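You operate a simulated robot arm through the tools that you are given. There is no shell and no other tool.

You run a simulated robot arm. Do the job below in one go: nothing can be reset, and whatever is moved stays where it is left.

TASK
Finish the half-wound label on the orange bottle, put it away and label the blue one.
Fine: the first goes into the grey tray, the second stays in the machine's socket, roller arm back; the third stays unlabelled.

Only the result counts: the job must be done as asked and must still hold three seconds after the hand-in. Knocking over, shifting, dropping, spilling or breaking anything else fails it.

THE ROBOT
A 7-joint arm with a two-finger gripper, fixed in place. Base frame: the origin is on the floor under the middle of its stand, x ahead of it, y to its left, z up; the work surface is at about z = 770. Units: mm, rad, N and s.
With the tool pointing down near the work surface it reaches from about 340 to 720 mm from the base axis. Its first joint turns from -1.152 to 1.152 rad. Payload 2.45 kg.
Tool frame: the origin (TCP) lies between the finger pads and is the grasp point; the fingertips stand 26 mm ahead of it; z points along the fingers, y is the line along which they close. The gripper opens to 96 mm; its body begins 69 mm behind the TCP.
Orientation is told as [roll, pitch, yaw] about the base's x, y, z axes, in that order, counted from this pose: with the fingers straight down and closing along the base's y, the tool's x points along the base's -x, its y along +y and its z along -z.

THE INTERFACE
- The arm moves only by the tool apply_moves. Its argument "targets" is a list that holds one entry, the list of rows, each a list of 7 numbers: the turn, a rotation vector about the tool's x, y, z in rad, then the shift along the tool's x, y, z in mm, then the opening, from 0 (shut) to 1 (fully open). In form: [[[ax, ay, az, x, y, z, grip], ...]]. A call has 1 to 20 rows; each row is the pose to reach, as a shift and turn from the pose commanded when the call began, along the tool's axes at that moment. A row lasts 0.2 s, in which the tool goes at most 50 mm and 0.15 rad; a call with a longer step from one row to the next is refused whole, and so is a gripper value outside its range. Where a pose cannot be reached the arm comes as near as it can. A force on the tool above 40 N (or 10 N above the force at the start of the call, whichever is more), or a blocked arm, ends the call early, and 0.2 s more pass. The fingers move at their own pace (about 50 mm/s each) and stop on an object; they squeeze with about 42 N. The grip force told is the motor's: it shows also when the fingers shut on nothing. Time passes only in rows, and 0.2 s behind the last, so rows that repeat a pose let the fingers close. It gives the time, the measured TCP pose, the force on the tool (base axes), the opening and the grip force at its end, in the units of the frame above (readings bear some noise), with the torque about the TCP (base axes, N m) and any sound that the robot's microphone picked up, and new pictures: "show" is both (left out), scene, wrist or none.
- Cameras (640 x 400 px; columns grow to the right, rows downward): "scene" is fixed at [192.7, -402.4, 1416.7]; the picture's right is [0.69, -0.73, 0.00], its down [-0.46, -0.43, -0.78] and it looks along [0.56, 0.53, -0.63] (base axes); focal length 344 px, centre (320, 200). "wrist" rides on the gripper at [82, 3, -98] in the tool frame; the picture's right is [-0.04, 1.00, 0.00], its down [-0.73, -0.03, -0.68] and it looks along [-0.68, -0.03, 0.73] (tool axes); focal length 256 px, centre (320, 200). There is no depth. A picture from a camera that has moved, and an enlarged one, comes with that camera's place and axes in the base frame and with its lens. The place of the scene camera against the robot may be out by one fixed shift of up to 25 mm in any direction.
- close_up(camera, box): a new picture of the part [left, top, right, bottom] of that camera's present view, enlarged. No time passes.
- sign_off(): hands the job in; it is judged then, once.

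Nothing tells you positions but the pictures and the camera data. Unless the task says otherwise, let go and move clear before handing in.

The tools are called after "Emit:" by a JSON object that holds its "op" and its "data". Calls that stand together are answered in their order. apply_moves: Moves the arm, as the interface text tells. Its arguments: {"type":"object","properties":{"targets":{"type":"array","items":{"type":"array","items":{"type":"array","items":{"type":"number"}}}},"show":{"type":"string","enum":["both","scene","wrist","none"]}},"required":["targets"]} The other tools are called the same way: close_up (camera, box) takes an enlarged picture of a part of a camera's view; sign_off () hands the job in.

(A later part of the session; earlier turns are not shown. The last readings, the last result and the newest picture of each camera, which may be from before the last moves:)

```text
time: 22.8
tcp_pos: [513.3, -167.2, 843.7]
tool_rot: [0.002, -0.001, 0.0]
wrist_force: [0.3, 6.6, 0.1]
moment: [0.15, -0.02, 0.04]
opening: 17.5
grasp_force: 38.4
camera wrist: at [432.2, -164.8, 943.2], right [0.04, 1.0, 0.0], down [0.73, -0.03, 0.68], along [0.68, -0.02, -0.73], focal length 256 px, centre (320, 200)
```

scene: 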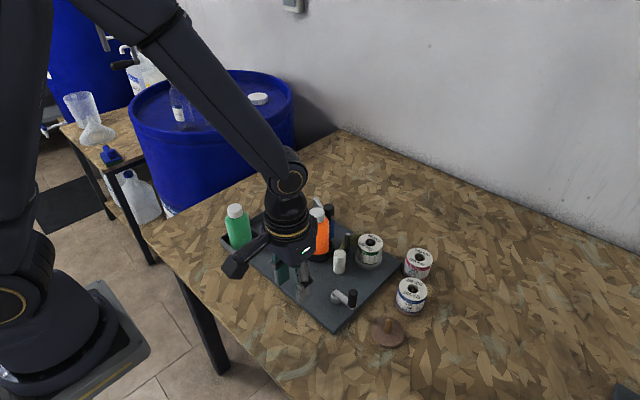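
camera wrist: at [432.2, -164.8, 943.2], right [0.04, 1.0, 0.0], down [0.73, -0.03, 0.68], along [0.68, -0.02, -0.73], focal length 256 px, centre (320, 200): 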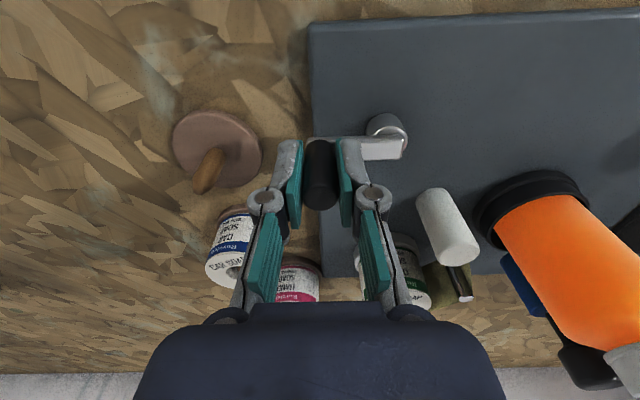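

The handle is firmly gripped. I'll turn the crank a small way counter-clockwise and see which way the bottle turns.

Emit:
{"op": "apply_moves", "data": {"targets": [[[0, 0, 0, -3.63, 1.0, 0, 0], [0, 0, 0, -7.24, 1.4, 0, 0], [0, 0, 0, -10.81, 2.0, 0, 0], [0, 0, 0, -14.31, 3.0, 0, 0], [0, 0, 0, -14.31, 3.0, 0, 0]]], "show": "both"}}

Emit:
{"op": "close_up", "data": {"camera": "wrist", "box": [460, 150, 640, 330]}}

Emit:
{"op": "close_up", "data": {"camera": "scene", "box": [280, 180, 400, 280]}}

```text
time: 24.0
tcp_pos: [529.3, -166.0, 843.3]
tool_rot: [0.001, 0.003, 0.0]
wrist_force: [-6.2, 2.6, -8.2]
moment: [0.05, -0.09, 0.18]
opening: 16.7
grasp_force: 42.3
camera wrist: at [447.6, -162.5, 943.3], right [0.04, 1.0, 0.0], down [0.73, -0.03, 0.68], along [0.68, -0.03, -0.74], focal length 256 px, centre (320, 200)
```

scene: 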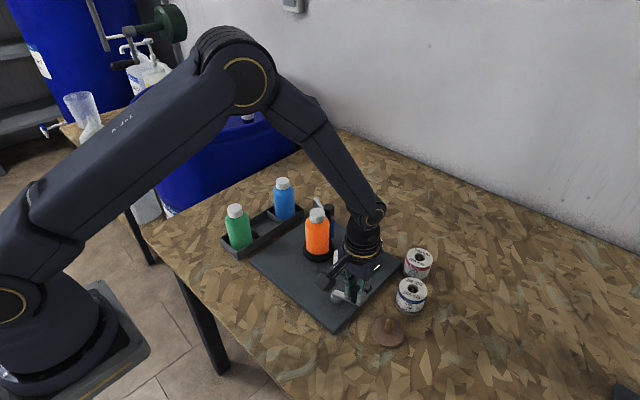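
wrist: 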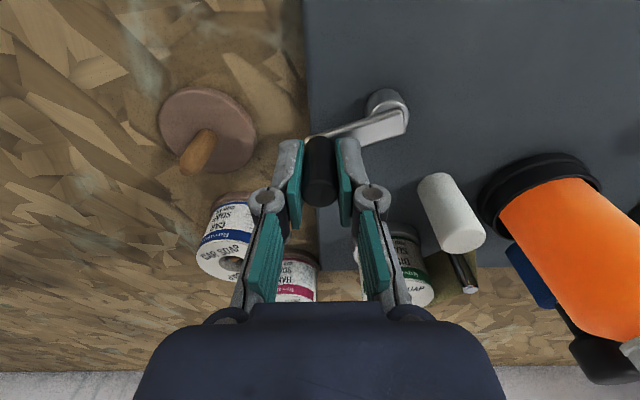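

```text
2.22 times, centred on (550, 240) of wrist
camera zoom: at [447.6, -162.5, 943.3], right [0.04, 1.0, 0.0], down [0.73, -0.03, 0.68], along [0.68, -0.03, -0.74], focal length 569 px, centre (-191, 111)
```

zoom: 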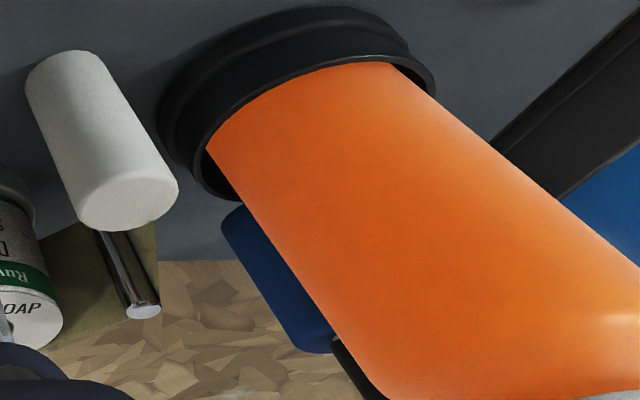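

```text
4.00 times, centred on (340, 230) of scene
camera zoom: at [192.7, -402.3, 1416.7], right [0.69, -0.73, 0.0], down [-0.46, -0.43, -0.78], along [0.56, 0.53, -0.63], focal length 1375 px, centre (240, 80)
```

zoom: 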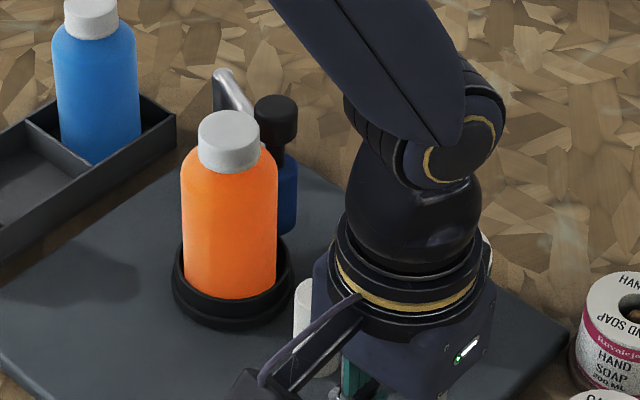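

The crank turned about 20° against light resistance, but the label isn't visible from here. I'll release the handle and look from the tray side to see which way the bottle turned.

Emit:
{"op": "apply_moves", "data": {"targets": [[[0, 0, 0, 0, 0, 0, 0.5], [0, 0, 0, 0, 0, 0, 0.5], [0, 0, 0, 0, 0, -43, 0.5], [0, 0, 0, 0, 0, -86, 0.5], [0, 0, 0, 0, 0, -130, 0.5], [0, 0, 0.1428, -2.8, 23.5, -133.6, 0.5], [0, 0, 0.2856, -5.6, 47, -137.2, 0.5], [0, 0, 0.4284, -8.4, 70.5, -141, 0.5], [0, 0, 0.5712, -11.2, 94, -144.5, 0.5], [0, 0, 0.714, -14, 117.5, -148, 0.5], [0, 0, 0.8568, -16.8, 141, -152, 0.5], [0, 0, 0.9996, -19.6, 164.5, -155.5, 0.5], [0, 0, 1.1424, -22.4, 188, -159, 0.5], [0, 0, 1.2852, -25.2, 211.5, -163, 0.5], [0, 0, 1.428, -28, 235, -166.5, 0.5], [0, 0, 1.5708, -31, 258, -170, 0.5], [0, 0, 1.5708, -31, 258, -170, 0.5]]], "show": "both"}}

Emit:
{"op": "close_up", "data": {"camera": "wrist", "box": [300, 90, 460, 230]}}

```text
time: 27.6
tcp_pos: [560.1, 94.8, 1013.0]
tool_rot: [0.0, 0.001, -1.57]
wrist_force: [0.4, -0.2, 0.8]
moment: [-0.04, 0.01, 0.0]
opening: 48.1
grasp_force: 0.1
camera wrist: at [564.0, 175.5, 1113.0], right [1.0, -0.04, 0.0], down [-0.03, -0.73, 0.68], along [-0.03, -0.68, -0.73], focal length 256 px, centre (320, 200)
```

scene: 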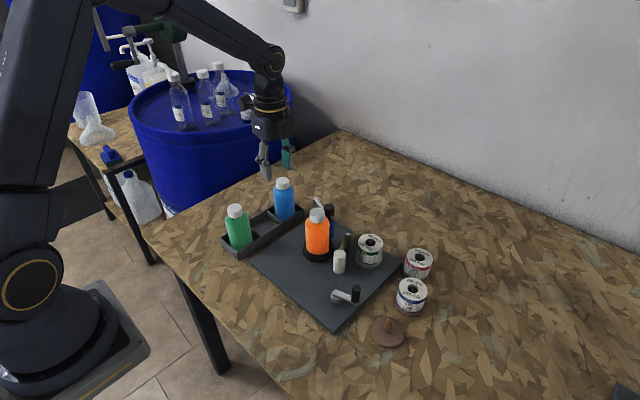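
wrist: 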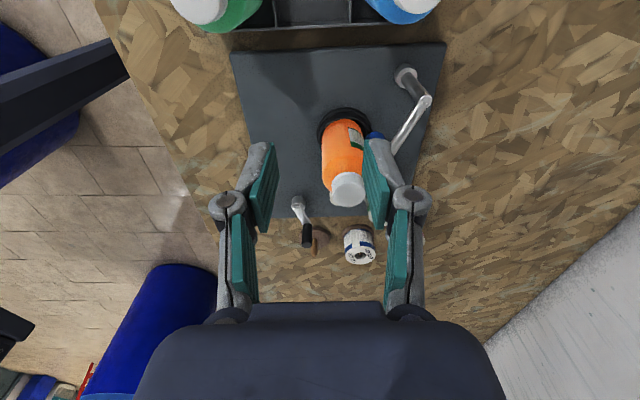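

```text
2.86 times, centred on (380, 160) of wrist
camera zoom: at [564.0, 175.5, 1113.0], right [1.0, -0.04, 0.0], down [-0.03, -0.73, 0.68], along [-0.03, -0.68, -0.73], focal length 731 px, centre (149, 314)
```

zoom: 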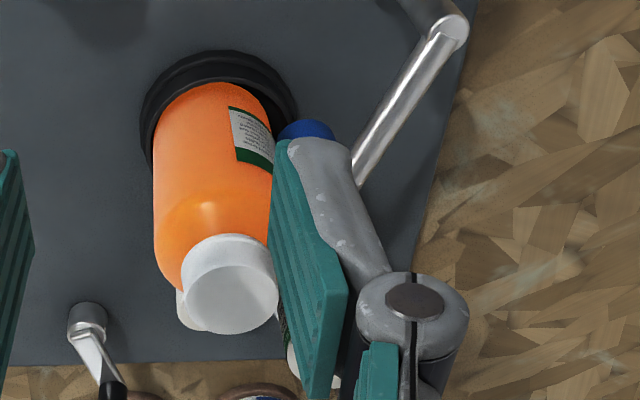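

The label's leading edge moved counter-clockwise on the bottle, so turning the crank counter-clockwise winds the label on. I'll return to the handle, near (529, -165), and grip it again.

Emit:
{"op": "apply_moves", "data": {"targets": [[[0, 0, -0.1428, -23.7, -2.8, 0, 0.5], [0, 0, -0.2856, -47.4, -5.6, 0, 0.5], [0, 0, -0.4284, -71, -8.5, 0, 0.5], [0, 0, -0.5712, -94.7, -11.3, 5, 0.5], [0, 0, -0.714, -118.4, -14, 10, 0.5], [0, 0, -0.8568, -142, -17, 15, 0.5], [0, 0, -0.9996, -165.8, -19.7, 20, 0.5], [0, 0, -1.1424, -189.5, -22.5, 30, 0.5], [0, 0, -1.2852, -213, -25.4, 40, 0.5], [0, 0, -1.428, -237, -28.2, 48, 0.5], [0, 0, -1.5708, -260.5, -31, 55, 0.5], [0, 0, -1.5708, -260.5, -31, 90, 0.5], [0, 0, -1.5708, -260.5, -31, 130, 0.5], [0, 0, -1.5708, -260.5, -31, 168, 0.5], [0, 0, -1.5708, -260.5, -31, 168, 0.5]]], "show": "wrist"}}

Emit:
{"op": "close_up", "data": {"camera": "wrist", "box": [230, 80, 410, 260]}}

```text
time: 30.8
tcp_pos: [530.3, -166.1, 844.7]
tool_rot: [0.0, -0.001, -0.001]
wrist_force: [0.0, 0.4, -0.2]
moment: [-0.02, -0.01, 0.02]
opening: 48.0
grasp_force: 0.1
camera wrist: at [449.0, -164.2, 944.9], right [0.04, 1.0, 0.0], down [0.73, -0.03, 0.68], along [0.68, -0.03, -0.73], focal length 256 px, centre (320, 200)
```

wrist: 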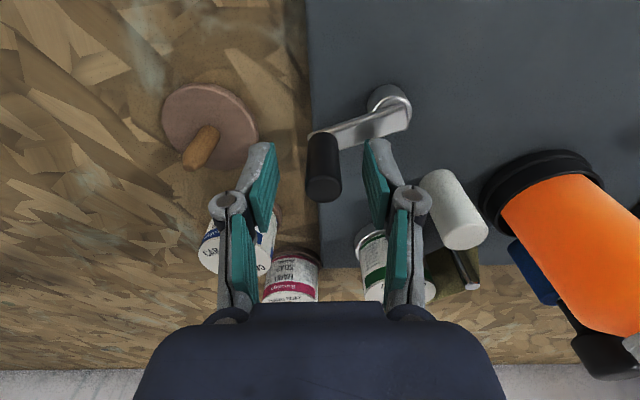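

```text
2.22 times, centred on (320, 170) of wrist
camera zoom: at [449.0, -164.2, 944.9], right [0.04, 1.0, 0.0], down [0.73, -0.03, 0.68], along [0.68, -0.03, -0.73], focal length 569 px, centre (320, 267)
```

zoom: 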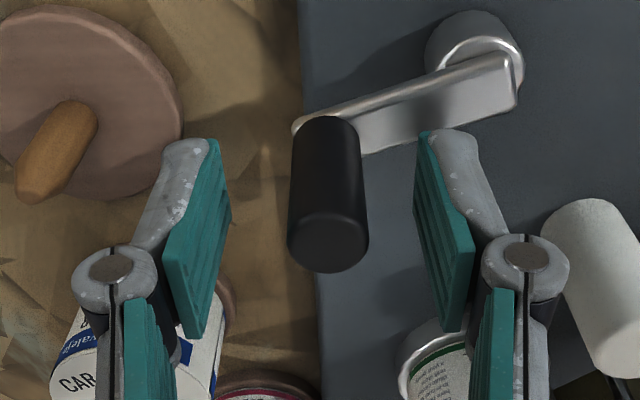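

The handle top is about 3 mm nearer than the TCP, so I'll shift that much and close. Then I'll crank about 60° counter-clockwise.

Emit:
{"op": "apply_moves", "data": {"targets": [[[0, 0, 0, 3, 0, 0, 0.3], [0, 0, 0, 3, 0, 0, 0], [0, 0, 0, 3, 0, 0, 0], [0, 0, 0, -3.85, 2.5, 0, 0], [0, 0, 0, -10.2, 6.1, 0, 0], [0, 0, 0, -15.7, 10.8, 0, 0], [0, 0, 0, -20.4, 16.4, 0, 0], [0, 0, 0, -24.1, 22.7, 0, 0], [0, 0, 0, -26.6, 29.6, 0, 0], [0, 0, 0, -26.6, 29.6, 0, 0]]], "show": "both"}}

Emit:
{"op": "close_up", "data": {"camera": "scene", "box": [280, 180, 400, 280]}}

```text
time: 33.0
tcp_pos: [558.3, -137.6, 847.5]
tool_rot: [-0.002, -0.006, 0.002]
wrist_force: [13.7, -10.2, -8.4]
moment: [-0.28, -0.62, 0.25]
opening: 17.7
grasp_force: 43.0
camera wrist: at [476.8, -135.0, 946.1], right [0.04, 1.0, 0.0], down [0.73, -0.03, 0.68], along [0.68, -0.03, -0.73], focal length 256 px, centre (320, 200)
```

scene: 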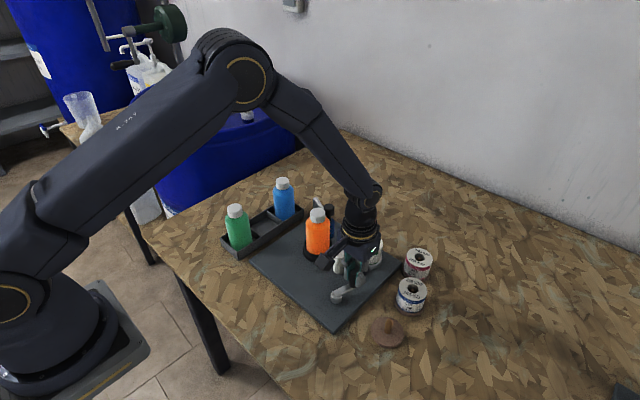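
wrist: 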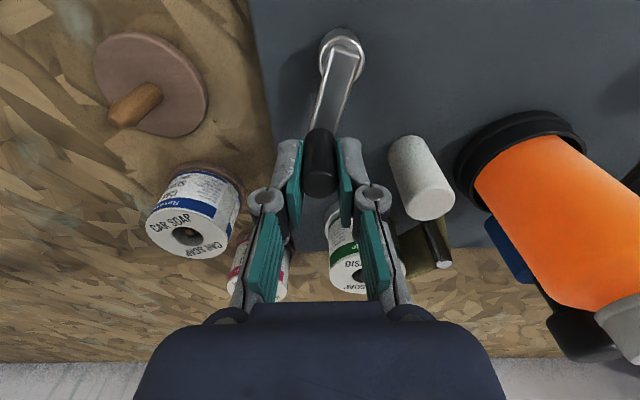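

```text
4.00 times, centred on (340, 230) of scene
camera zoom: at [193.2, -402.6, 1416.5], right [0.69, -0.73, 0.0], down [-0.46, -0.43, -0.78], along [0.56, 0.53, -0.63], focal length 1375 px, centre (240, 80)
```

zoom: 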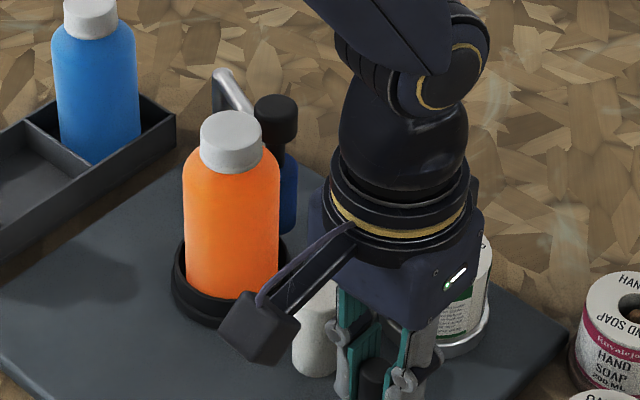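

The crank moved about 60°. I'll release and view the bottle from the back-left to check how far the label has wound.

Emit:
{"op": "apply_moves", "data": {"targets": [[[0, 0, 0, 0, 0, 0, 0.5], [0, 0, 0, 0, 0, 0, 0.5], [0, 0, 0, 0, 0, -43, 0.5], [0, 0, 0, 0, 0, -86, 0.6], [0, 0, 0, 0, 0, -130, 0.7], [0, 0, 0.1462, -4.8, 16, -133, 0.8], [0, 0, 0.2923, -9.5, 32, -136, 0.9], [0, 0, 0.4385, -14.3, 48, -138, 1], [0, 0, 0.5846, -19, 64, -141, 1], [0, 0, 0.7308, -23.8, 80, -144, 1], [0, 0, 0.8769, -28.6, 96, -146, 1], [0, 0, 1.0231, -33.4, 112, -149, 1], [0, 0, 1.1692, -38, 128, -152, 1], [0, 0, 1.3154, -43, 144, -155, 1], [0, 0, 1.4615, -47.7, 160, -157, 1], [0, 0, 1.6077, -52.5, 176, -160, 1], [0, 0, 1.7538, -57, 192, -163, 1], [0, 0, 1.9, -62, 208, -165, 1], [0, 0, 1.9, -62, 208, -165, 1]]], "show": "wrist"}}

Emit:
{"op": "close_up", "data": {"camera": "wrist", "box": [240, 40, 400, 200]}}

```text
time: 37.0
tcp_pos: [618.1, 70.5, 1010.9]
tool_rot: [0.001, 0.0, -1.9]
wrist_force: [0.0, -0.1, -0.3]
moment: [0.01, -0.01, 0.04]
opening: 95.9
grasp_force: 0.1
camera wrist: at [648.5, 145.2, 1109.9], right [0.93, -0.36, 0.0], down [-0.27, -0.68, 0.68], along [-0.25, -0.63, -0.73], focal length 256 px, centre (320, 200)
```

wrist: 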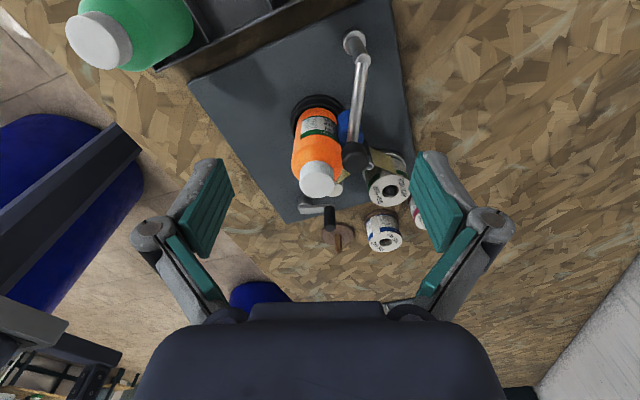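

```text
2.50 times, centred on (320, 120) of wrist
camera zoom: at [648.5, 145.2, 1109.9], right [0.93, -0.36, 0.0], down [-0.27, -0.68, 0.68], along [-0.25, -0.63, -0.73], focal length 640 px, centre (320, 400)
```

zoom: 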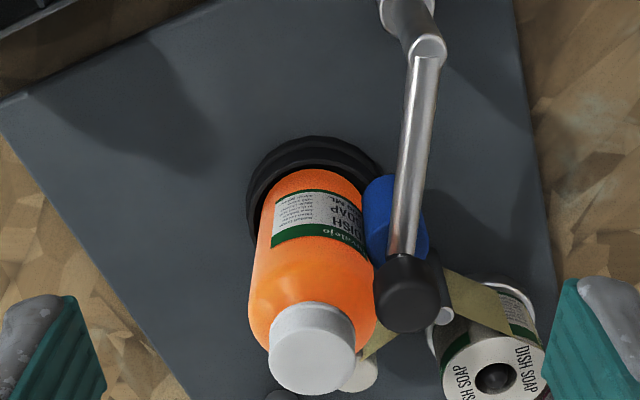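

Emit:
{"op": "close_up", "data": {"camera": "wrist", "box": [290, 95, 370, 175]}}

```text
5.00 times, centred on (330, 135) of wrist
camera zoom: at [648.5, 145.2, 1109.9], right [0.93, -0.36, 0.0], down [-0.27, -0.68, 0.68], along [-0.25, -0.63, -0.73], focal length 1280 px, centre (270, 525)
```

zoom: 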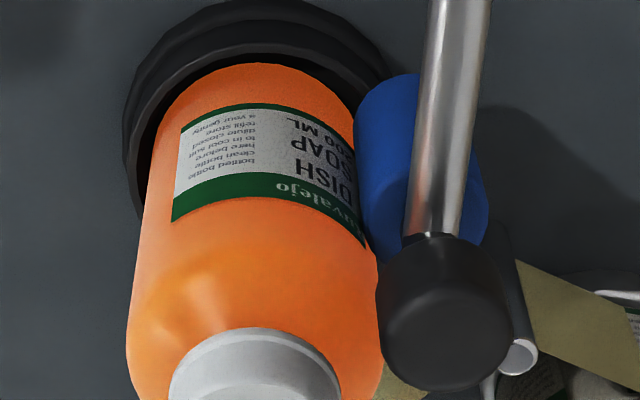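

Emit:
{"op": "close_up", "data": {"camera": "wrist", "box": [340, 130, 440, 220]}}

Emit:
{"op": "close_up", "data": {"camera": "scene", "box": [325, 215, 445, 325]}}

```text
4.44 times, centred on (390, 175) of wrist
camera zoom: at [648.5, 145.2, 1109.9], right [0.93, -0.36, 0.0], down [-0.27, -0.68, 0.68], along [-0.25, -0.63, -0.73], focal length 1138 px, centre (9, 311)
```

zoom: 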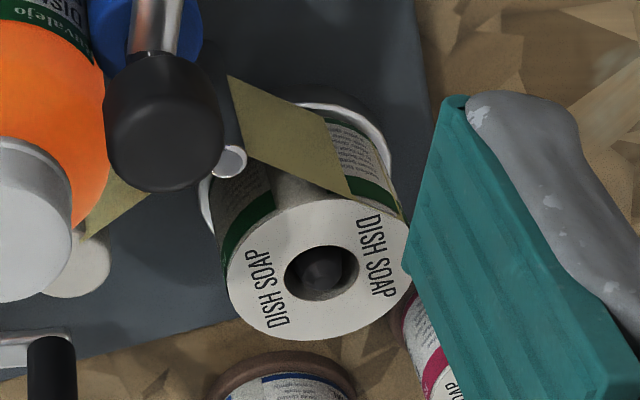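

```text
3.64 times, centred on (385, 270) of scene
camera zoom: at [192.7, -402.4, 1416.7], right [0.69, -0.73, 0.0], down [-0.46, -0.43, -0.78], along [0.56, 0.53, -0.63], focal length 1250 px, centre (84, -54)
```

zoom: 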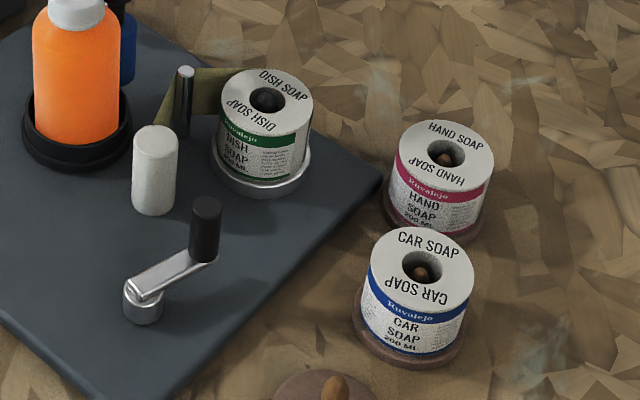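

The label now shows "DISH SOAP 200 ML" and the bottle turns about half as far as the crank. Only the left end near the roller is still missing, so I'll go back for a further 30° of cranking.

Emit:
{"op": "apply_moves", "data": {"targets": [[[0, 0, -0.1462, -16.6, 0.8, 0, 0.9], [0, 0, -0.2923, -33.2, 1.6, 0, 0.8], [0, 0, -0.4385, -49.8, 2.5, 0, 0.7], [0, 0, -0.5846, -66.3, 3.3, 2, 0.6], [0, 0, -0.7308, -83, 4.1, 5, 0.42], [0, 0, -0.8769, -99.5, 4.9, 8, 0.42], [0, 0, -1.0231, -116, 5.8, 12, 0.42], [0, 0, -1.1692, -132.7, 6.6, 16, 0.42], [0, 0, -1.3154, -149.3, 7.4, 20, 0.42], [0, 0, -1.4615, -165.9, 8.2, 25, 0.42], [0, 0, -1.6077, -182.4, 9, 30, 0.42], [0, 0, -1.7538, -199, 9.9, 35, 0.42], [0, 0, -1.9, -215.6, 10.7, 40, 0.42], [0, 0, -1.9, -215.6, 10.7, 80, 0.42], [0, 0, -1.9, -215.6, 10.7, 100, 0.42], [0, 0, -1.9, -215.6, 10.7, 100, 0.42]]], "show": "wrist"}}

Emit:
{"op": "close_up", "data": {"camera": "wrist", "box": [230, 60, 410, 240]}}

```text
time: 40.4
tcp_pos: [558.2, -137.2, 909.2]
tool_rot: [0.001, 0.001, 0.002]
wrist_force: [-0.3, 0.4, 0.0]
moment: [-0.03, 0.0, -0.04]
opening: 40.0
grasp_force: 0.0
camera wrist: at [477.5, -134.5, 1009.5], right [0.04, 1.0, 0.0], down [0.73, -0.03, 0.68], along [0.68, -0.03, -0.73], focal length 256 px, centre (320, 200)
```

wrist: 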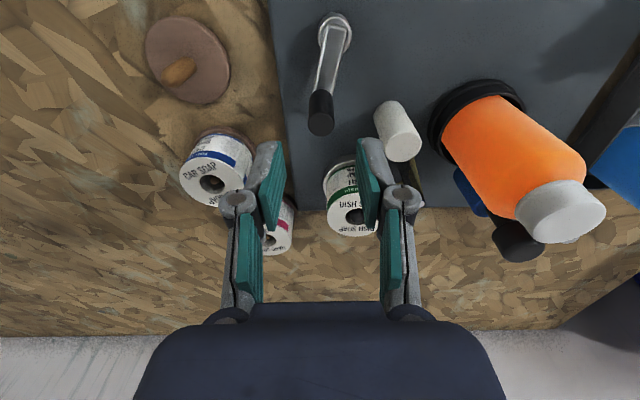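

```text
2.22 times, centred on (320, 150) of wrist
camera zoom: at [477.5, -134.5, 1009.5], right [0.04, 1.0, 0.0], down [0.73, -0.03, 0.68], along [0.68, -0.03, -0.73], focal length 569 px, centre (320, 311)
```

zoom: 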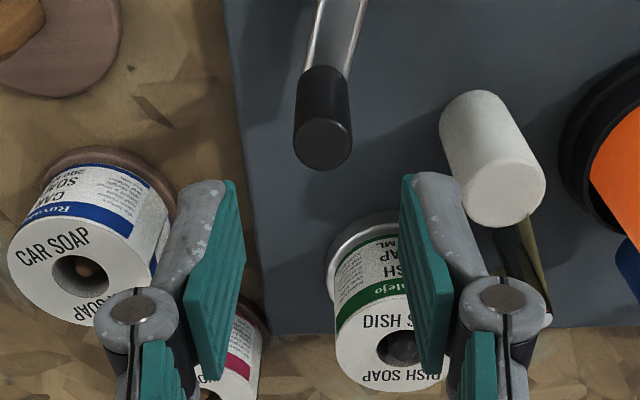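

The handle top is at about (556, -137). I'll turn the wrist so the fingers close along the crank's tangent, which also keeps them clear of the white roller. Then I'll descend and grip.

Emit:
{"op": "apply_moves", "data": {"targets": [[[0, 0, 0.1485, 1.5, 0, 20, 0.42], [0, 0, 0.297, 1.5, 0, 42, 0.42], [0, 0, 0.297, 1.5, 0, 64, 0.42], [0, 0, 0.297, 1.5, 0, 64, 0.3], [0, 0, 0.297, 1.5, 0, 64, 0], [0, 0, 0.297, 1.5, 0, 64, 0]]], "show": "wrist"}}

```text
time: 41.8
tcp_pos: [557.0, -137.4, 847.3]
tool_rot: [0.001, -0.001, -0.298]
wrist_force: [0.9, 0.0, -3.3]
moment: [-0.09, -0.39, -0.03]
opening: 16.7
grasp_force: 35.9
camera wrist: at [479.7, -111.1, 946.1], right [0.33, 0.94, 0.0], down [0.69, -0.24, 0.68], along [0.64, -0.22, -0.73], focal length 256 px, centre (320, 200)
```

wrist: 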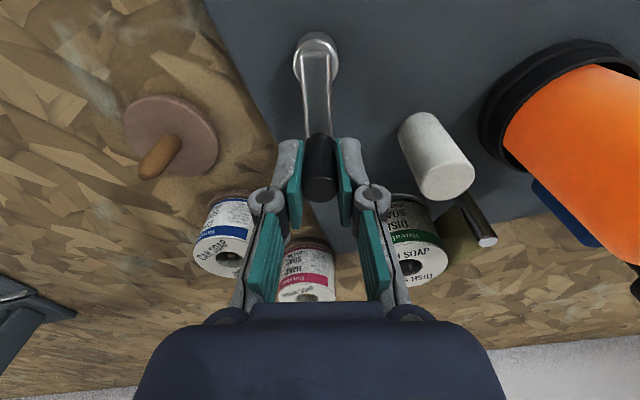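

Gripped with the crank bar in line. Cranking 30° counter-clockwise with the wrist following the turn.

Emit:
{"op": "apply_moves", "data": {"targets": [[[0, 0, -0.1309, 0.36, 5.55, 0, 0], [0, 0, -0.2618, 1.45, 11.0, 0, 0], [0, 0, -0.3927, 3.23, 16.26, 0, 0], [0, 0, -0.5236, 5.69, 21.25, 0, 0], [0, 0, -0.5236, 5.69, 21.25, 0, 0]]], "show": "both"}}

```text
time: 43.0
tcp_pos: [557.8, -115.6, 845.7]
tool_rot: [0.001, 0.004, 0.229]
wrist_force: [3.9, -1.2, -27.5]
moment: [0.15, -0.78, 0.09]
opening: 17.0
grasp_force: 42.4
camera wrist: at [477.7, -131.0, 946.4], right [-0.19, 0.98, 0.0], down [0.72, 0.14, 0.68], along [0.66, 0.13, -0.74], focal length 256 px, centre (320, 200)
```

scene: 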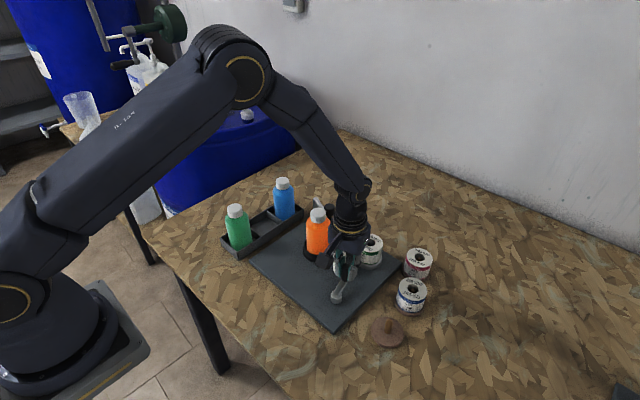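
wrist: 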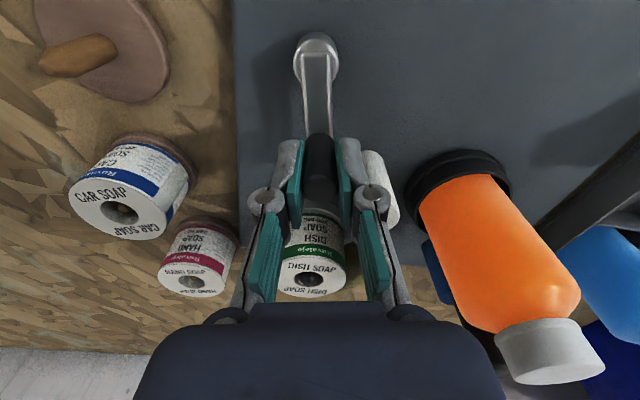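

Resistance is small, with some vertical preload from the grip. I'll release and check the label again from the back-left.

Emit:
{"op": "apply_moves", "data": {"targets": [[[0, 0, 0, 0, 0, 0, 0.45], [0, 0, 0, 0, 0, 0, 0.45], [0, 0, 0, 0, 0, -45, 0.45], [0, 0, 0, 0, 0, -90, 0.6], [0, 0, 0, 0, 0, -130, 0.7], [0, 0, 0.1419, -6.7, 11.2, -132, 0.8], [0, 0, 0.2839, -13.4, 22.3, -135, 0.9], [0, 0, 0.4258, -20.2, 33.5, -137, 1], [0, 0, 0.5677, -26.9, 44.7, -139, 1], [0, 0, 0.7097, -33.6, 55.8, -142, 1], [0, 0, 0.8516, -40.4, 67, -144, 1], [0, 0, 0.9935, -47, 78.2, -146, 1], [0, 0, 1.1355, -53.8, 89.3, -149, 1], [0, 0, 1.2774, -60.5, 100.5, -151, 1], [0, 0, 1.4193, -67.3, 111.7, -154, 1], [0, 0, 1.5613, -74, 122.8, -156, 1], [0, 0, 1.7032, -80.7, 134, -158, 1], [0, 0, 1.8451, -87.4, 145.2, -161, 1], [0, 0, 1.9871, -94.2, 156.3, -163, 1], [0, 0, 2.129, -100.9, 167.5, -165, 1]]], "show": "wrist"}}

Emit:
{"op": "close_up", "data": {"camera": "wrist", "box": [290, 95, 370, 175]}}

```text
time: 47.2
tcp_pos: [617.7, 71.3, 1013.1]
tool_rot: [0.001, 0.001, -1.905]
wrist_force: [-0.5, -0.3, 0.2]
moment: [0.01, 0.01, 0.02]
opening: 96.0
grasp_force: 0.1
camera wrist: at [647.8, 145.8, 1111.6], right [0.93, -0.36, 0.0], down [-0.27, -0.68, 0.68], along [-0.25, -0.63, -0.73], focal length 256 px, centre (320, 200)
```

wrist: 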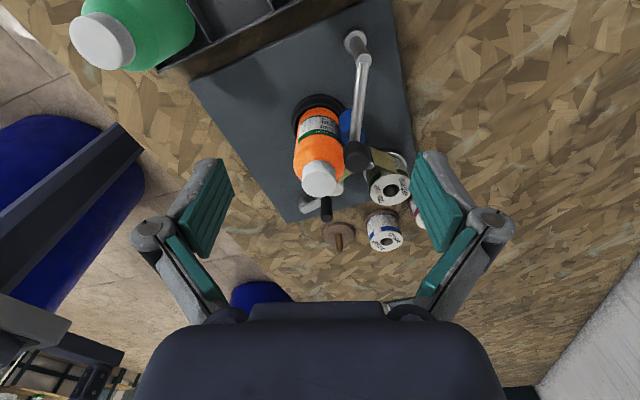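

```text
5.00 times, centred on (330, 135) of wrist
camera zoom: at [647.8, 145.8, 1111.6], right [0.93, -0.36, 0.0], down [-0.27, -0.68, 0.68], along [-0.25, -0.63, -0.73], focal length 1280 px, centre (270, 525)
```

zoom: 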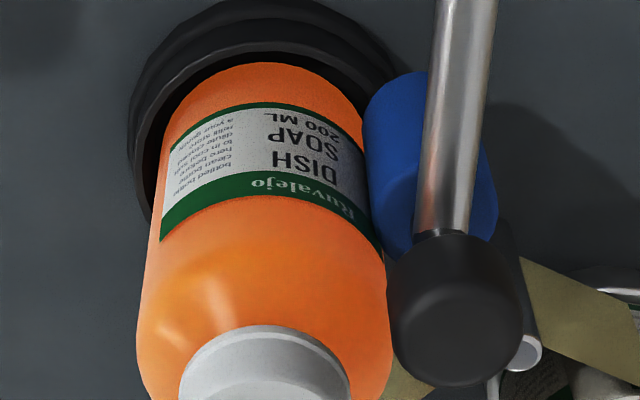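

The label is further on, with "Ruvalejo" fully visible, but it still runs under the roller. I'll go back and grip the handle near (558, -116) for another 30°.

Emit:
{"op": "apply_moves", "data": {"targets": [[[0, 0, -0.1423, -13.1, 0.3, 0, 0.9], [0, 0, -0.2845, -26.2, 0.6, 0, 0.8], [0, 0, -0.4268, -39.3, 0.9, 0, 0.7], [0, 0, -0.5691, -52.3, 1.3, 0, 0.6], [0, 0, -0.7113, -65.4, 1.6, 5, 0.42], [0, 0, -0.8536, -78.5, 1.9, 8, 0.42], [0, 0, -0.9959, -91.6, 2.2, 12, 0.42], [0, 0, -1.1381, -104.7, 2.5, 16, 0.42], [0, 0, -1.2804, -117.8, 2.8, 20, 0.42], [0, 0, -1.4227, -130.9, 3.1, 24, 0.42], [0, 0, -1.5649, -144, 3.4, 28, 0.42], [0, 0, -1.7072, -157, 3.8, 32, 0.42], [0, 0, -1.8495, -170.1, 4.1, 35, 0.42], [0, 0, -1.9917, -183.2, 4.4, 38, 0.42], [0, 0, -2.134, -196.3, 4.7, 42, 0.42], [0, 0, -2.134, -196.3, 4.7, 88, 0.42], [0, 0, -2.134, -196.3, 4.7, 130, 0.42], [0, 0, -2.134, -196.3, 4.7, 168, 0.42], [0, 0, -2.134, -196.3, 4.7, 168, 0.42]]], "show": "wrist"}}

```text
time: 51.2
tcp_pos: [557.4, -115.5, 840.9]
tool_rot: [0.0, 0.002, 0.232]
wrist_force: [0.5, 0.8, 0.5]
moment: [0.06, -0.01, -0.01]
opening: 40.0
grasp_force: 0.1
camera wrist: at [479.2, -132.4, 940.8], right [-0.19, 0.98, 0.0], down [0.72, 0.14, 0.68], along [0.67, 0.13, -0.73], focal length 256 px, centre (320, 200)
```

wrist: 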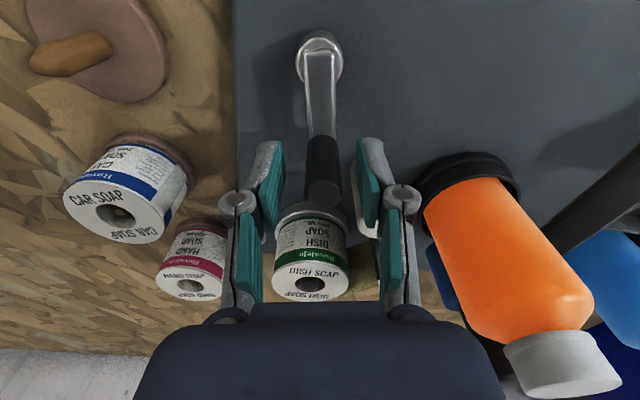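

Emit:
{"op": "apply_moves", "data": {"targets": [[[0, 0, 0, 0, 0, -4, 0.3], [0, 0, 0, 0, 0, -4, 0], [0, 0, 0, 0, 0, -4, 0], [0, 0, -0.1309, 0.36, 5.55, -4, 0], [0, 0, -0.2618, 1.45, 11.0, -4, 0], [0, 0, -0.3927, 3.23, 16.26, -4, 0], [0, 0, -0.5236, 5.69, 21.25, -4, 0], [0, 0, -0.5236, 5.69, 21.25, -4, 0]]], "show": "both"}}

```text
time: 53.0
tcp_pos: [549.5, -95.0, 846.1]
tool_rot: [0.003, 0.0, 0.758]
wrist_force: [9.4, 15.8, -32.3]
moment: [0.45, -0.31, -0.21]
opening: 16.7
grasp_force: 43.0
camera wrist: at [487.6, -149.8, 945.9], right [-0.66, 0.75, 0.0], down [0.55, 0.48, 0.68], along [0.51, 0.45, -0.73], focal length 256 px, centre (320, 200)
```

scene: 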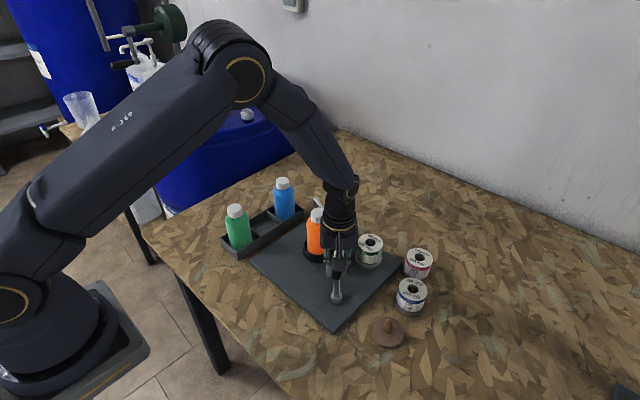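
wrist: 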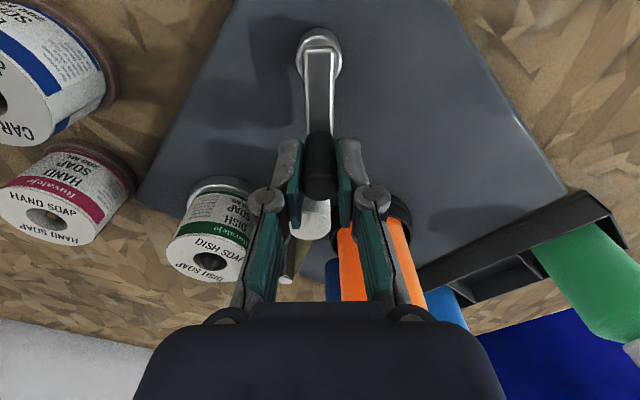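

Forces are moderate, mostly vertical preload. I'll release, lift and view the label again.

Emit:
{"op": "apply_moves", "data": {"targets": [[[0, 0, 0, 0, 0, 0, 0.45], [0, 0, 0, 0, 0, -40, 0.45], [0, 0, 0.1477, -9.1, 4.1, -75, 0.6], [0, 0, 0.2953, -18.2, 8.2, -105, 0.7], [0, 0, 0.443, -27.3, 12.2, -130, 0.8], [0, 0, 0.5907, -36.4, 16.3, -133, 0.9], [0, 0, 0.7383, -45.5, 20.4, -136, 1], [0, 0, 0.886, -54.6, 24.5, -139, 1], [0, 0, 1.0337, -63.7, 28.6, -142, 1], [0, 0, 1.1813, -72.8, 32.7, -145, 1], [0, 0, 1.329, -82, 36.8, -147, 1], [0, 0, 1.4767, -91, 40.8, -150, 1], [0, 0, 1.6243, -100.2, 44.9, -152, 1], [0, 0, 1.772, -109.3, 49, -155, 1], [0, 0, 1.9197, -118.4, 53, -157, 1], [0, 0, 2.0673, -127.5, 57.2, -159, 1], [0, 0, 2.215, -136.6, 61.3, -161, 1], [0, 0, 2.3627, -145.7, 65.3, -163, 1], [0, 0, 2.5103, -154.8, 69.4, -164, 1], [0, 0, 2.658, -163.9, 73.5, -165, 1]]], "show": "wrist"}}

Emit:
{"op": "close_up", "data": {"camera": "wrist", "box": [290, 95, 370, 175]}}

```text
time: 57.2
tcp_pos: [618.0, 70.1, 1011.7]
tool_rot: [0.0, 0.0, -1.903]
wrist_force: [-0.1, -0.2, 0.4]
moment: [0.0, -0.04, 0.0]
opening: 96.1
grasp_force: 0.1
camera wrist: at [647.6, 144.5, 1111.7], right [0.93, -0.37, 0.0], down [-0.27, -0.68, 0.68], along [-0.25, -0.63, -0.73], focal length 256 px, centre (320, 200)
```

wrist: 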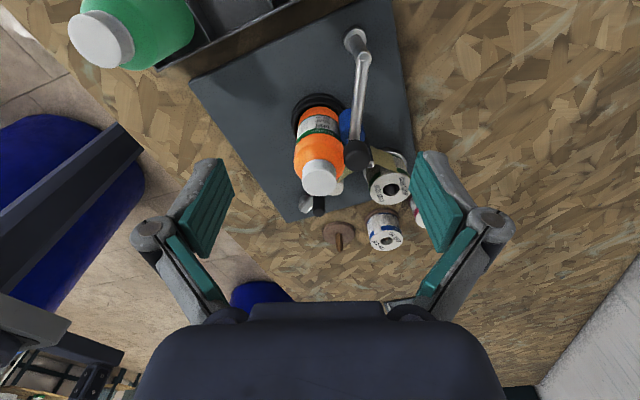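

```text
5.00 times, centred on (330, 135) of wrist
camera zoom: at [647.6, 144.5, 1111.7], right [0.93, -0.37, 0.0], down [-0.27, -0.68, 0.68], along [-0.25, -0.63, -0.73], focal length 1280 px, centre (270, 525)
```

zoom: 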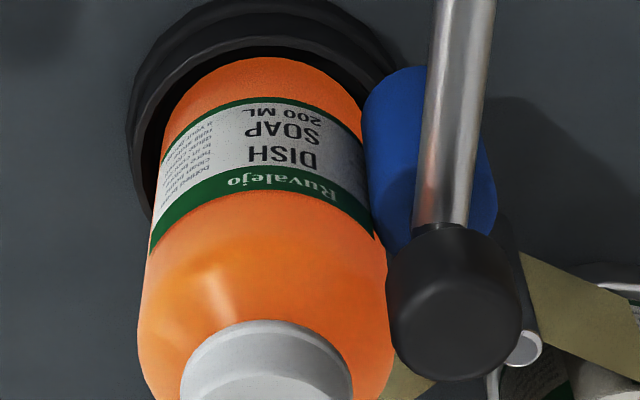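

The label design has a title in the centre with text columns on both sides, so about half a turn of label is needed in all. I estimate another 70–80° of crank. I'll return above the handle.

Emit:
{"op": "apply_moves", "data": {"targets": [[[0, 0, -0.148, -9.9, -0.6, 0, 0.9], [0, 0, -0.296, -19.8, -1.2, 0, 0.8], [0, 0, -0.444, -29.6, -1.8, 0, 0.7], [0, 0, -0.592, -39.5, -2.4, 0, 0.6], [0, 0, -0.74, -49.4, -2.9, 0, 0.42], [0, 0, -0.888, -59.3, -3.5, 0, 0.42], [0, 0, -1.036, -69.1, -4.1, 0, 0.42], [0, 0, -1.184, -79, -4.7, 0, 0.42], [0, 0, -1.332, -88.9, -5.3, 5, 0.42], [0, 0, -1.48, -98.8, -5.9, 10, 0.42], [0, 0, -1.628, -108.7, -6.5, 15, 0.42], [0, 0, -1.776, -118.5, -7.1, 20, 0.42], [0, 0, -1.924, -128.4, -7.7, 25, 0.42], [0, 0, -2.072, -138.3, -8.2, 30, 0.42], [0, 0, -2.22, -148.2, -8.8, 35, 0.42], [0, 0, -2.368, -158, -9.4, 40, 0.42], [0, 0, -2.516, -167.9, -10, 45, 0.42], [0, 0, -2.664, -177.8, -10.6, 50, 0.42], [0, 0, -2.664, -177.8, -10.6, 95, 0.42], [0, 0, -2.664, -177.8, -10.6, 95, 0.42]]], "show": "wrist"}}

Emit:
{"op": "close_up", "data": {"camera": "wrist", "box": [230, 60, 410, 240]}}

```text
time: 61.4
tcp_pos: [548.6, -96.4, 917.9]
tool_rot: [-0.001, 0.0, 0.763]
wrist_force: [0.4, 0.8, 0.4]
moment: [-0.02, 0.0, 0.01]
opening: 40.2
grasp_force: 0.1
camera wrist: at [489.2, -150.4, 1017.2], right [-0.66, 0.75, 0.0], down [0.55, 0.49, 0.68], along [0.51, 0.45, -0.73], focal length 256 px, centre (320, 200)
```

wrist: 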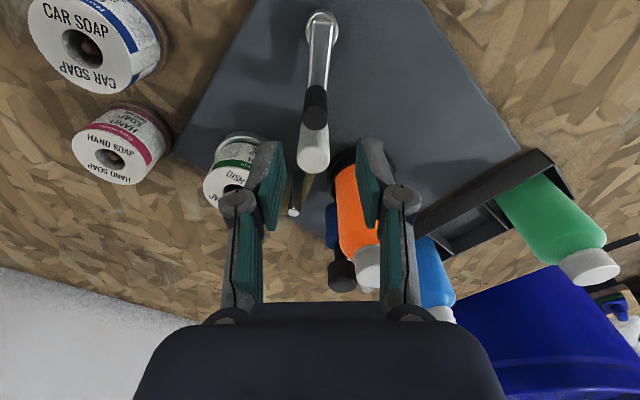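

```text
2.22 times, centred on (320, 150) of wrist
camera zoom: at [489.2, -150.4, 1017.2], right [-0.66, 0.75, 0.0], down [0.55, 0.49, 0.68], along [0.51, 0.45, -0.73], focal length 569 px, centre (320, 311)
```

zoom: 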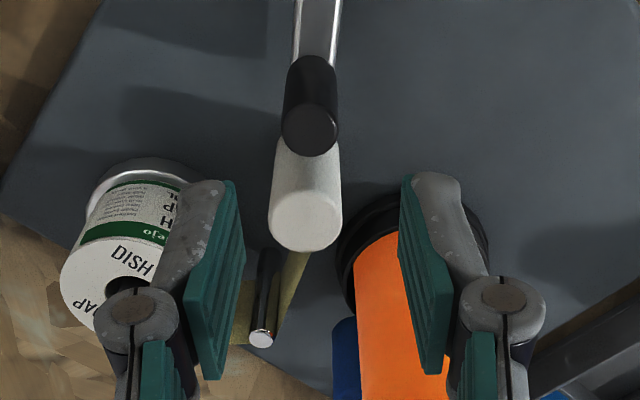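

Emit:
{"op": "apply_moves", "data": {"targets": [[[0, 0, 0, 2, -2, 40, 0.42], [0, 0, 0, 2, -2, 73, 0.42], [0, 0, 0, 2, -2, 73, 0.2], [0, 0, 0, 2, -2, 73, 0], [0, 0, 0, 2, -2, 73, 0]]], "show": "wrist"}}

```text
time: 62.6
tcp_pos: [550.7, -97.2, 845.0]
tool_rot: [0.0, -0.001, 0.763]
wrist_force: [3.1, -1.9, -4.3]
moment: [0.02, -0.15, 0.11]
opening: 17.7
grasp_force: 39.9
camera wrist: at [489.5, -153.1, 944.8], right [-0.66, 0.75, 0.0], down [0.55, 0.49, 0.68], along [0.51, 0.45, -0.73], focal length 256 px, centre (320, 200)
```

wrist: 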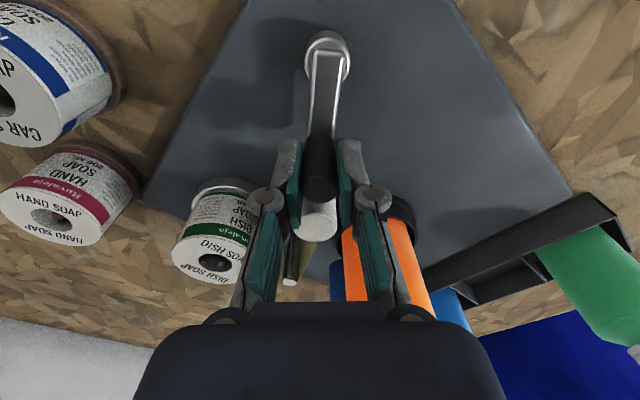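

Gripped. Cranking 70° counter-clockwise in steady steps at a fixed wrist angle.

Emit:
{"op": "apply_moves", "data": {"targets": [[[0, 0, 0, 0.17, 7.49, 0, 0], [0, 0, 0, 1.64, 14.84, 0, 0], [0, 0, 0, 4.36, 21.83, 0, 0], [0, 0, 0, 8.26, 28.23, 0, 0], [0, 0, 0, 13.2, 33.86, 0, 0], [0, 0, 0, 19.05, 38.55, 0, 0], [0, 0, 0, 25.63, 42.15, 0, 0], [0, 0, 0, 25.63, 42.15, 0, 0]]], "show": "both"}}

Emit:
{"op": "close_up", "data": {"camera": "scene", "box": [280, 180, 400, 280]}}

```text
time: 64.4
tcp_pos: [501.3, -85.0, 844.2]
tool_rot: [-0.001, 0.0, 0.764]
wrist_force: [3.0, 0.9, 20.3]
moment: [-0.09, -0.01, 0.14]
opening: 17.3
grasp_force: 42.9
camera wrist: at [440.8, -140.3, 944.8], right [-0.66, 0.75, 0.0], down [0.55, 0.49, 0.68], along [0.51, 0.45, -0.73], focal length 256 px, centre (320, 200)
```

scene: 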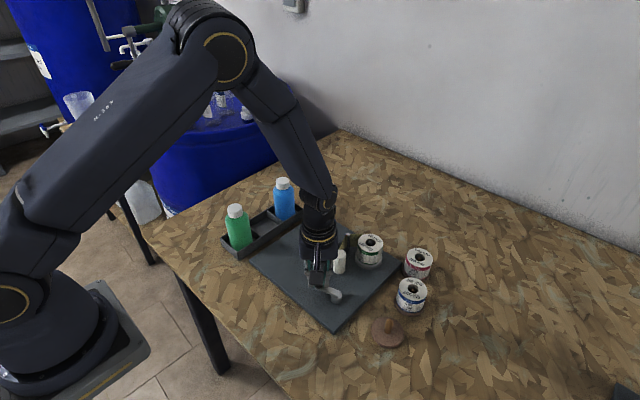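
wrist: 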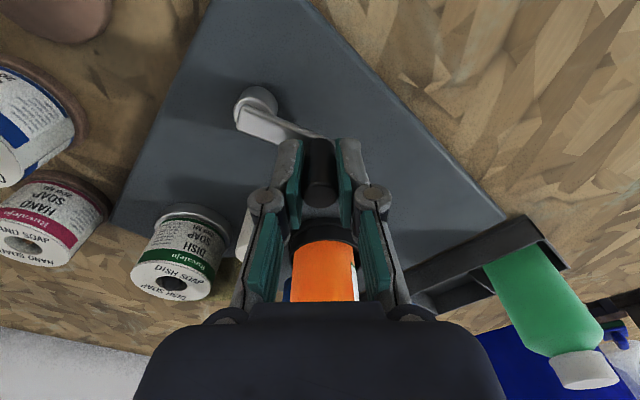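

```text
4.00 times, centred on (340, 230) of scene
camera zoom: at [192.5, -402.3, 1416.7], right [0.69, -0.73, 0.0], down [-0.46, -0.43, -0.78], along [0.56, 0.53, -0.63], focal length 1375 px, centre (240, 80)
```

zoom: 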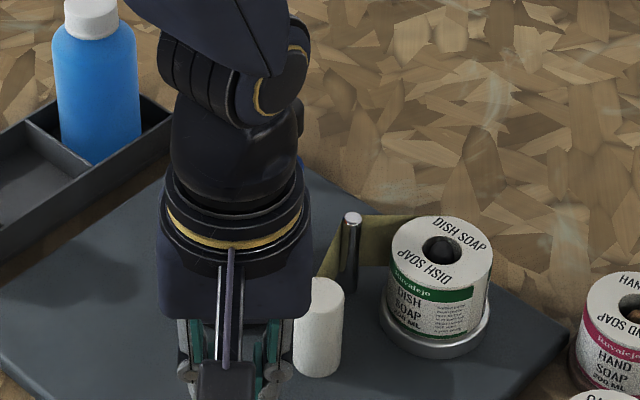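

Emit:
{"op": "apply_moves", "data": {"targets": [[[0, 0, 0, 0, 0, 0, 0.45], [0, 0, 0, 0, 0, -40, 0.45], [0, 0, 0.1477, -11, 2, -75, 0.6], [0, 0, 0.2953, -22, 3.5, -105, 0.7], [0, 0, 0.443, -33, 5.3, -130, 0.8], [0, 0, 0.5907, -44, 7, -133, 0.9], [0, 0, 0.7383, -54.5, 8.8, -136, 1], [0, 0, 0.886, -65.4, 10.6, -139, 1], [0, 0, 1.0337, -76.3, 12.3, -142, 1], [0, 0, 1.1813, -87.2, 14, -145, 1], [0, 0, 1.329, -98, 15.8, -147, 1], [0, 0, 1.4767, -109, 17.6, -150, 1], [0, 0, 1.6243, -120, 19.4, -152, 1], [0, 0, 1.772, -131, 21, -155, 1], [0, 0, 1.9197, -142, 22.9, -157, 1], [0, 0, 2.0673, -152.6, 24.6, -159, 1], [0, 0, 2.215, -163.5, 26.4, -161, 1], [0, 0, 2.3627, -174.4, 28, -163, 1], [0, 0, 2.5103, -185.3, 30, -165, 1], [0, 0, 2.658, -196, 31.6, -167, 1]]], "show": "wrist"}}

Emit:
{"op": "close_up", "data": {"camera": "wrist", "box": [290, 95, 370, 175]}}

Emit:
{"op": "close_up", "data": {"camera": "scene", "box": [280, 180, 400, 280]}}

```text
time: 68.6
tcp_pos: [622.2, 71.9, 1011.8]
tool_rot: [0.0, -0.001, -1.899]
wrist_force: [0.5, 0.3, 0.6]
moment: [-0.02, 0.0, 0.01]
opening: 96.1
grasp_force: 0.1
camera wrist: at [651.6, 147.8, 1111.4], right [0.93, -0.36, 0.0], down [-0.26, -0.69, 0.68], along [-0.24, -0.63, -0.73], focal length 256 px, centre (320, 200)
```

wrist: 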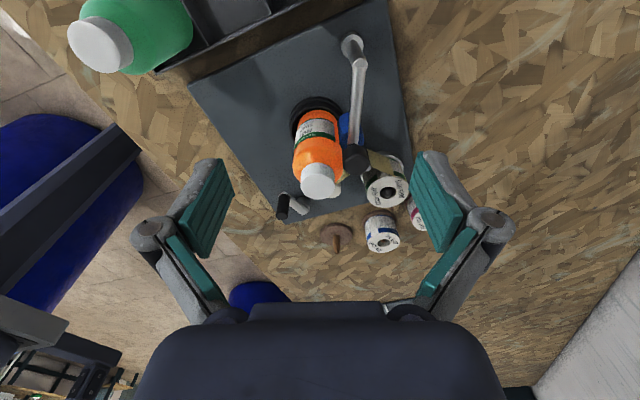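

```text
5.00 times, centred on (330, 135) of wrist
camera zoom: at [651.6, 147.8, 1111.4], right [0.93, -0.36, 0.0], down [-0.26, -0.69, 0.68], along [-0.24, -0.63, -0.73], focal length 1280 px, centre (270, 525)
```

zoom: 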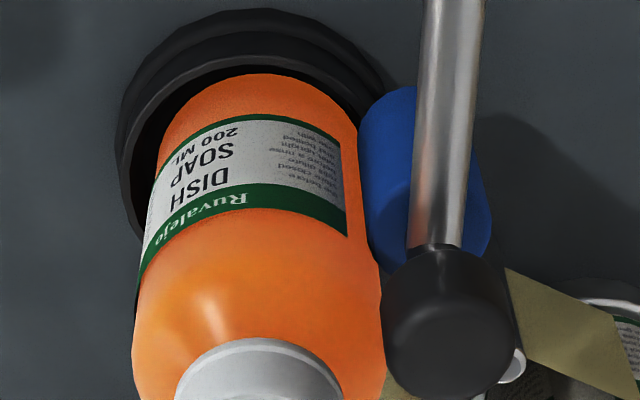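

```text
4.00 times, centred on (340, 230) of scene
camera zoom: at [192.7, -402.4, 1416.7], right [0.69, -0.73, 0.0], down [-0.46, -0.43, -0.78], along [0.56, 0.53, -0.63], focal length 1375 px, centre (240, 80)
```

zoom: 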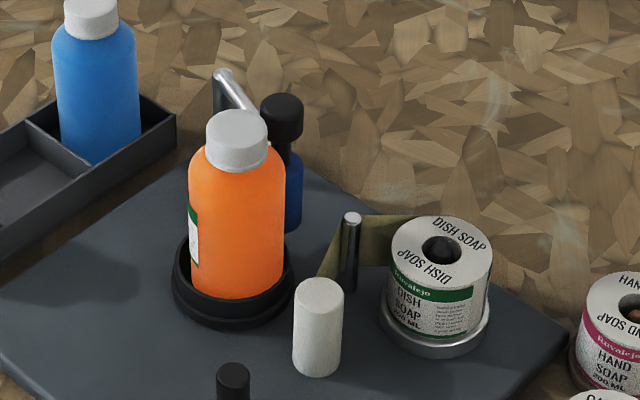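

The label is now completely on: its trailing edge is visible, with bare orange between it and the roller. Next I'll swing the roller arm back, so I'm moving over the bar.

Emit:
{"op": "apply_moves", "data": {"targets": [[[0, 0, 0.1, -16, 13.5, 0, 0.7], [0, 0, 0.2, -31.9, 27, 0, 0.4], [0, 0, 0.2, -31.9, 27, 0, 0.4], [0, 0, 0.2, -31.9, 27, 0, 0.4]]], "show": "wrist"}}

```text
time: 69.6
tcp_pos: [635.9, 33.6, 1011.9]
tool_rot: [0.0, -0.001, -2.096]
wrist_force: [-0.2, 0.1, -0.1]
moment: [0.01, 0.0, -0.02]
opening: 38.1
grasp_force: 0.0
camera wrist: at [680.2, 101.3, 1111.2], right [0.84, -0.54, 0.0], down [-0.39, -0.62, 0.68], along [-0.36, -0.57, -0.73], focal length 256 px, centre (320, 200)
```

wrist: 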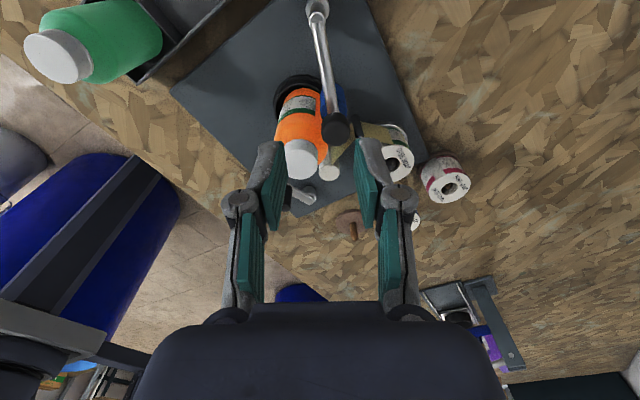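

Emit:
{"op": "apply_moves", "data": {"targets": [[[0, 0, -0.08, 0, 6, 0, 0.4], [0, 0, -0.08, 0, 6, 45, 0.4], [0, 0, -0.08, 0, 6, 90, 0.4], [0, 0, -0.08, 0, 6, 129, 0.4], [0, 0, -0.08, 0, 6, 129, 0.4]]], "show": "wrist"}}

```text
time: 70.8
tcp_pos: [642.6, 30.6, 883.3]
tool_rot: [-0.001, 0.0, -2.015]
wrist_force: [-0.4, 0.4, 0.2]
moment: [0.02, 0.0, 0.05]
opening: 38.1
grasp_force: 0.0
camera wrist: at [681.2, 101.8, 982.4], right [0.88, -0.47, 0.0], down [-0.34, -0.65, 0.68], along [-0.32, -0.6, -0.73], focal length 256 px, centre (320, 200)
```

wrist: 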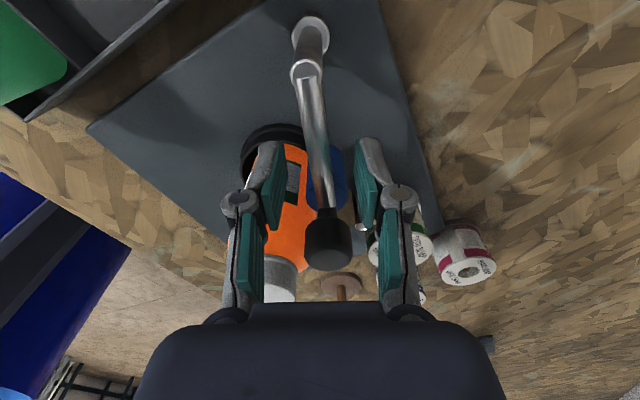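

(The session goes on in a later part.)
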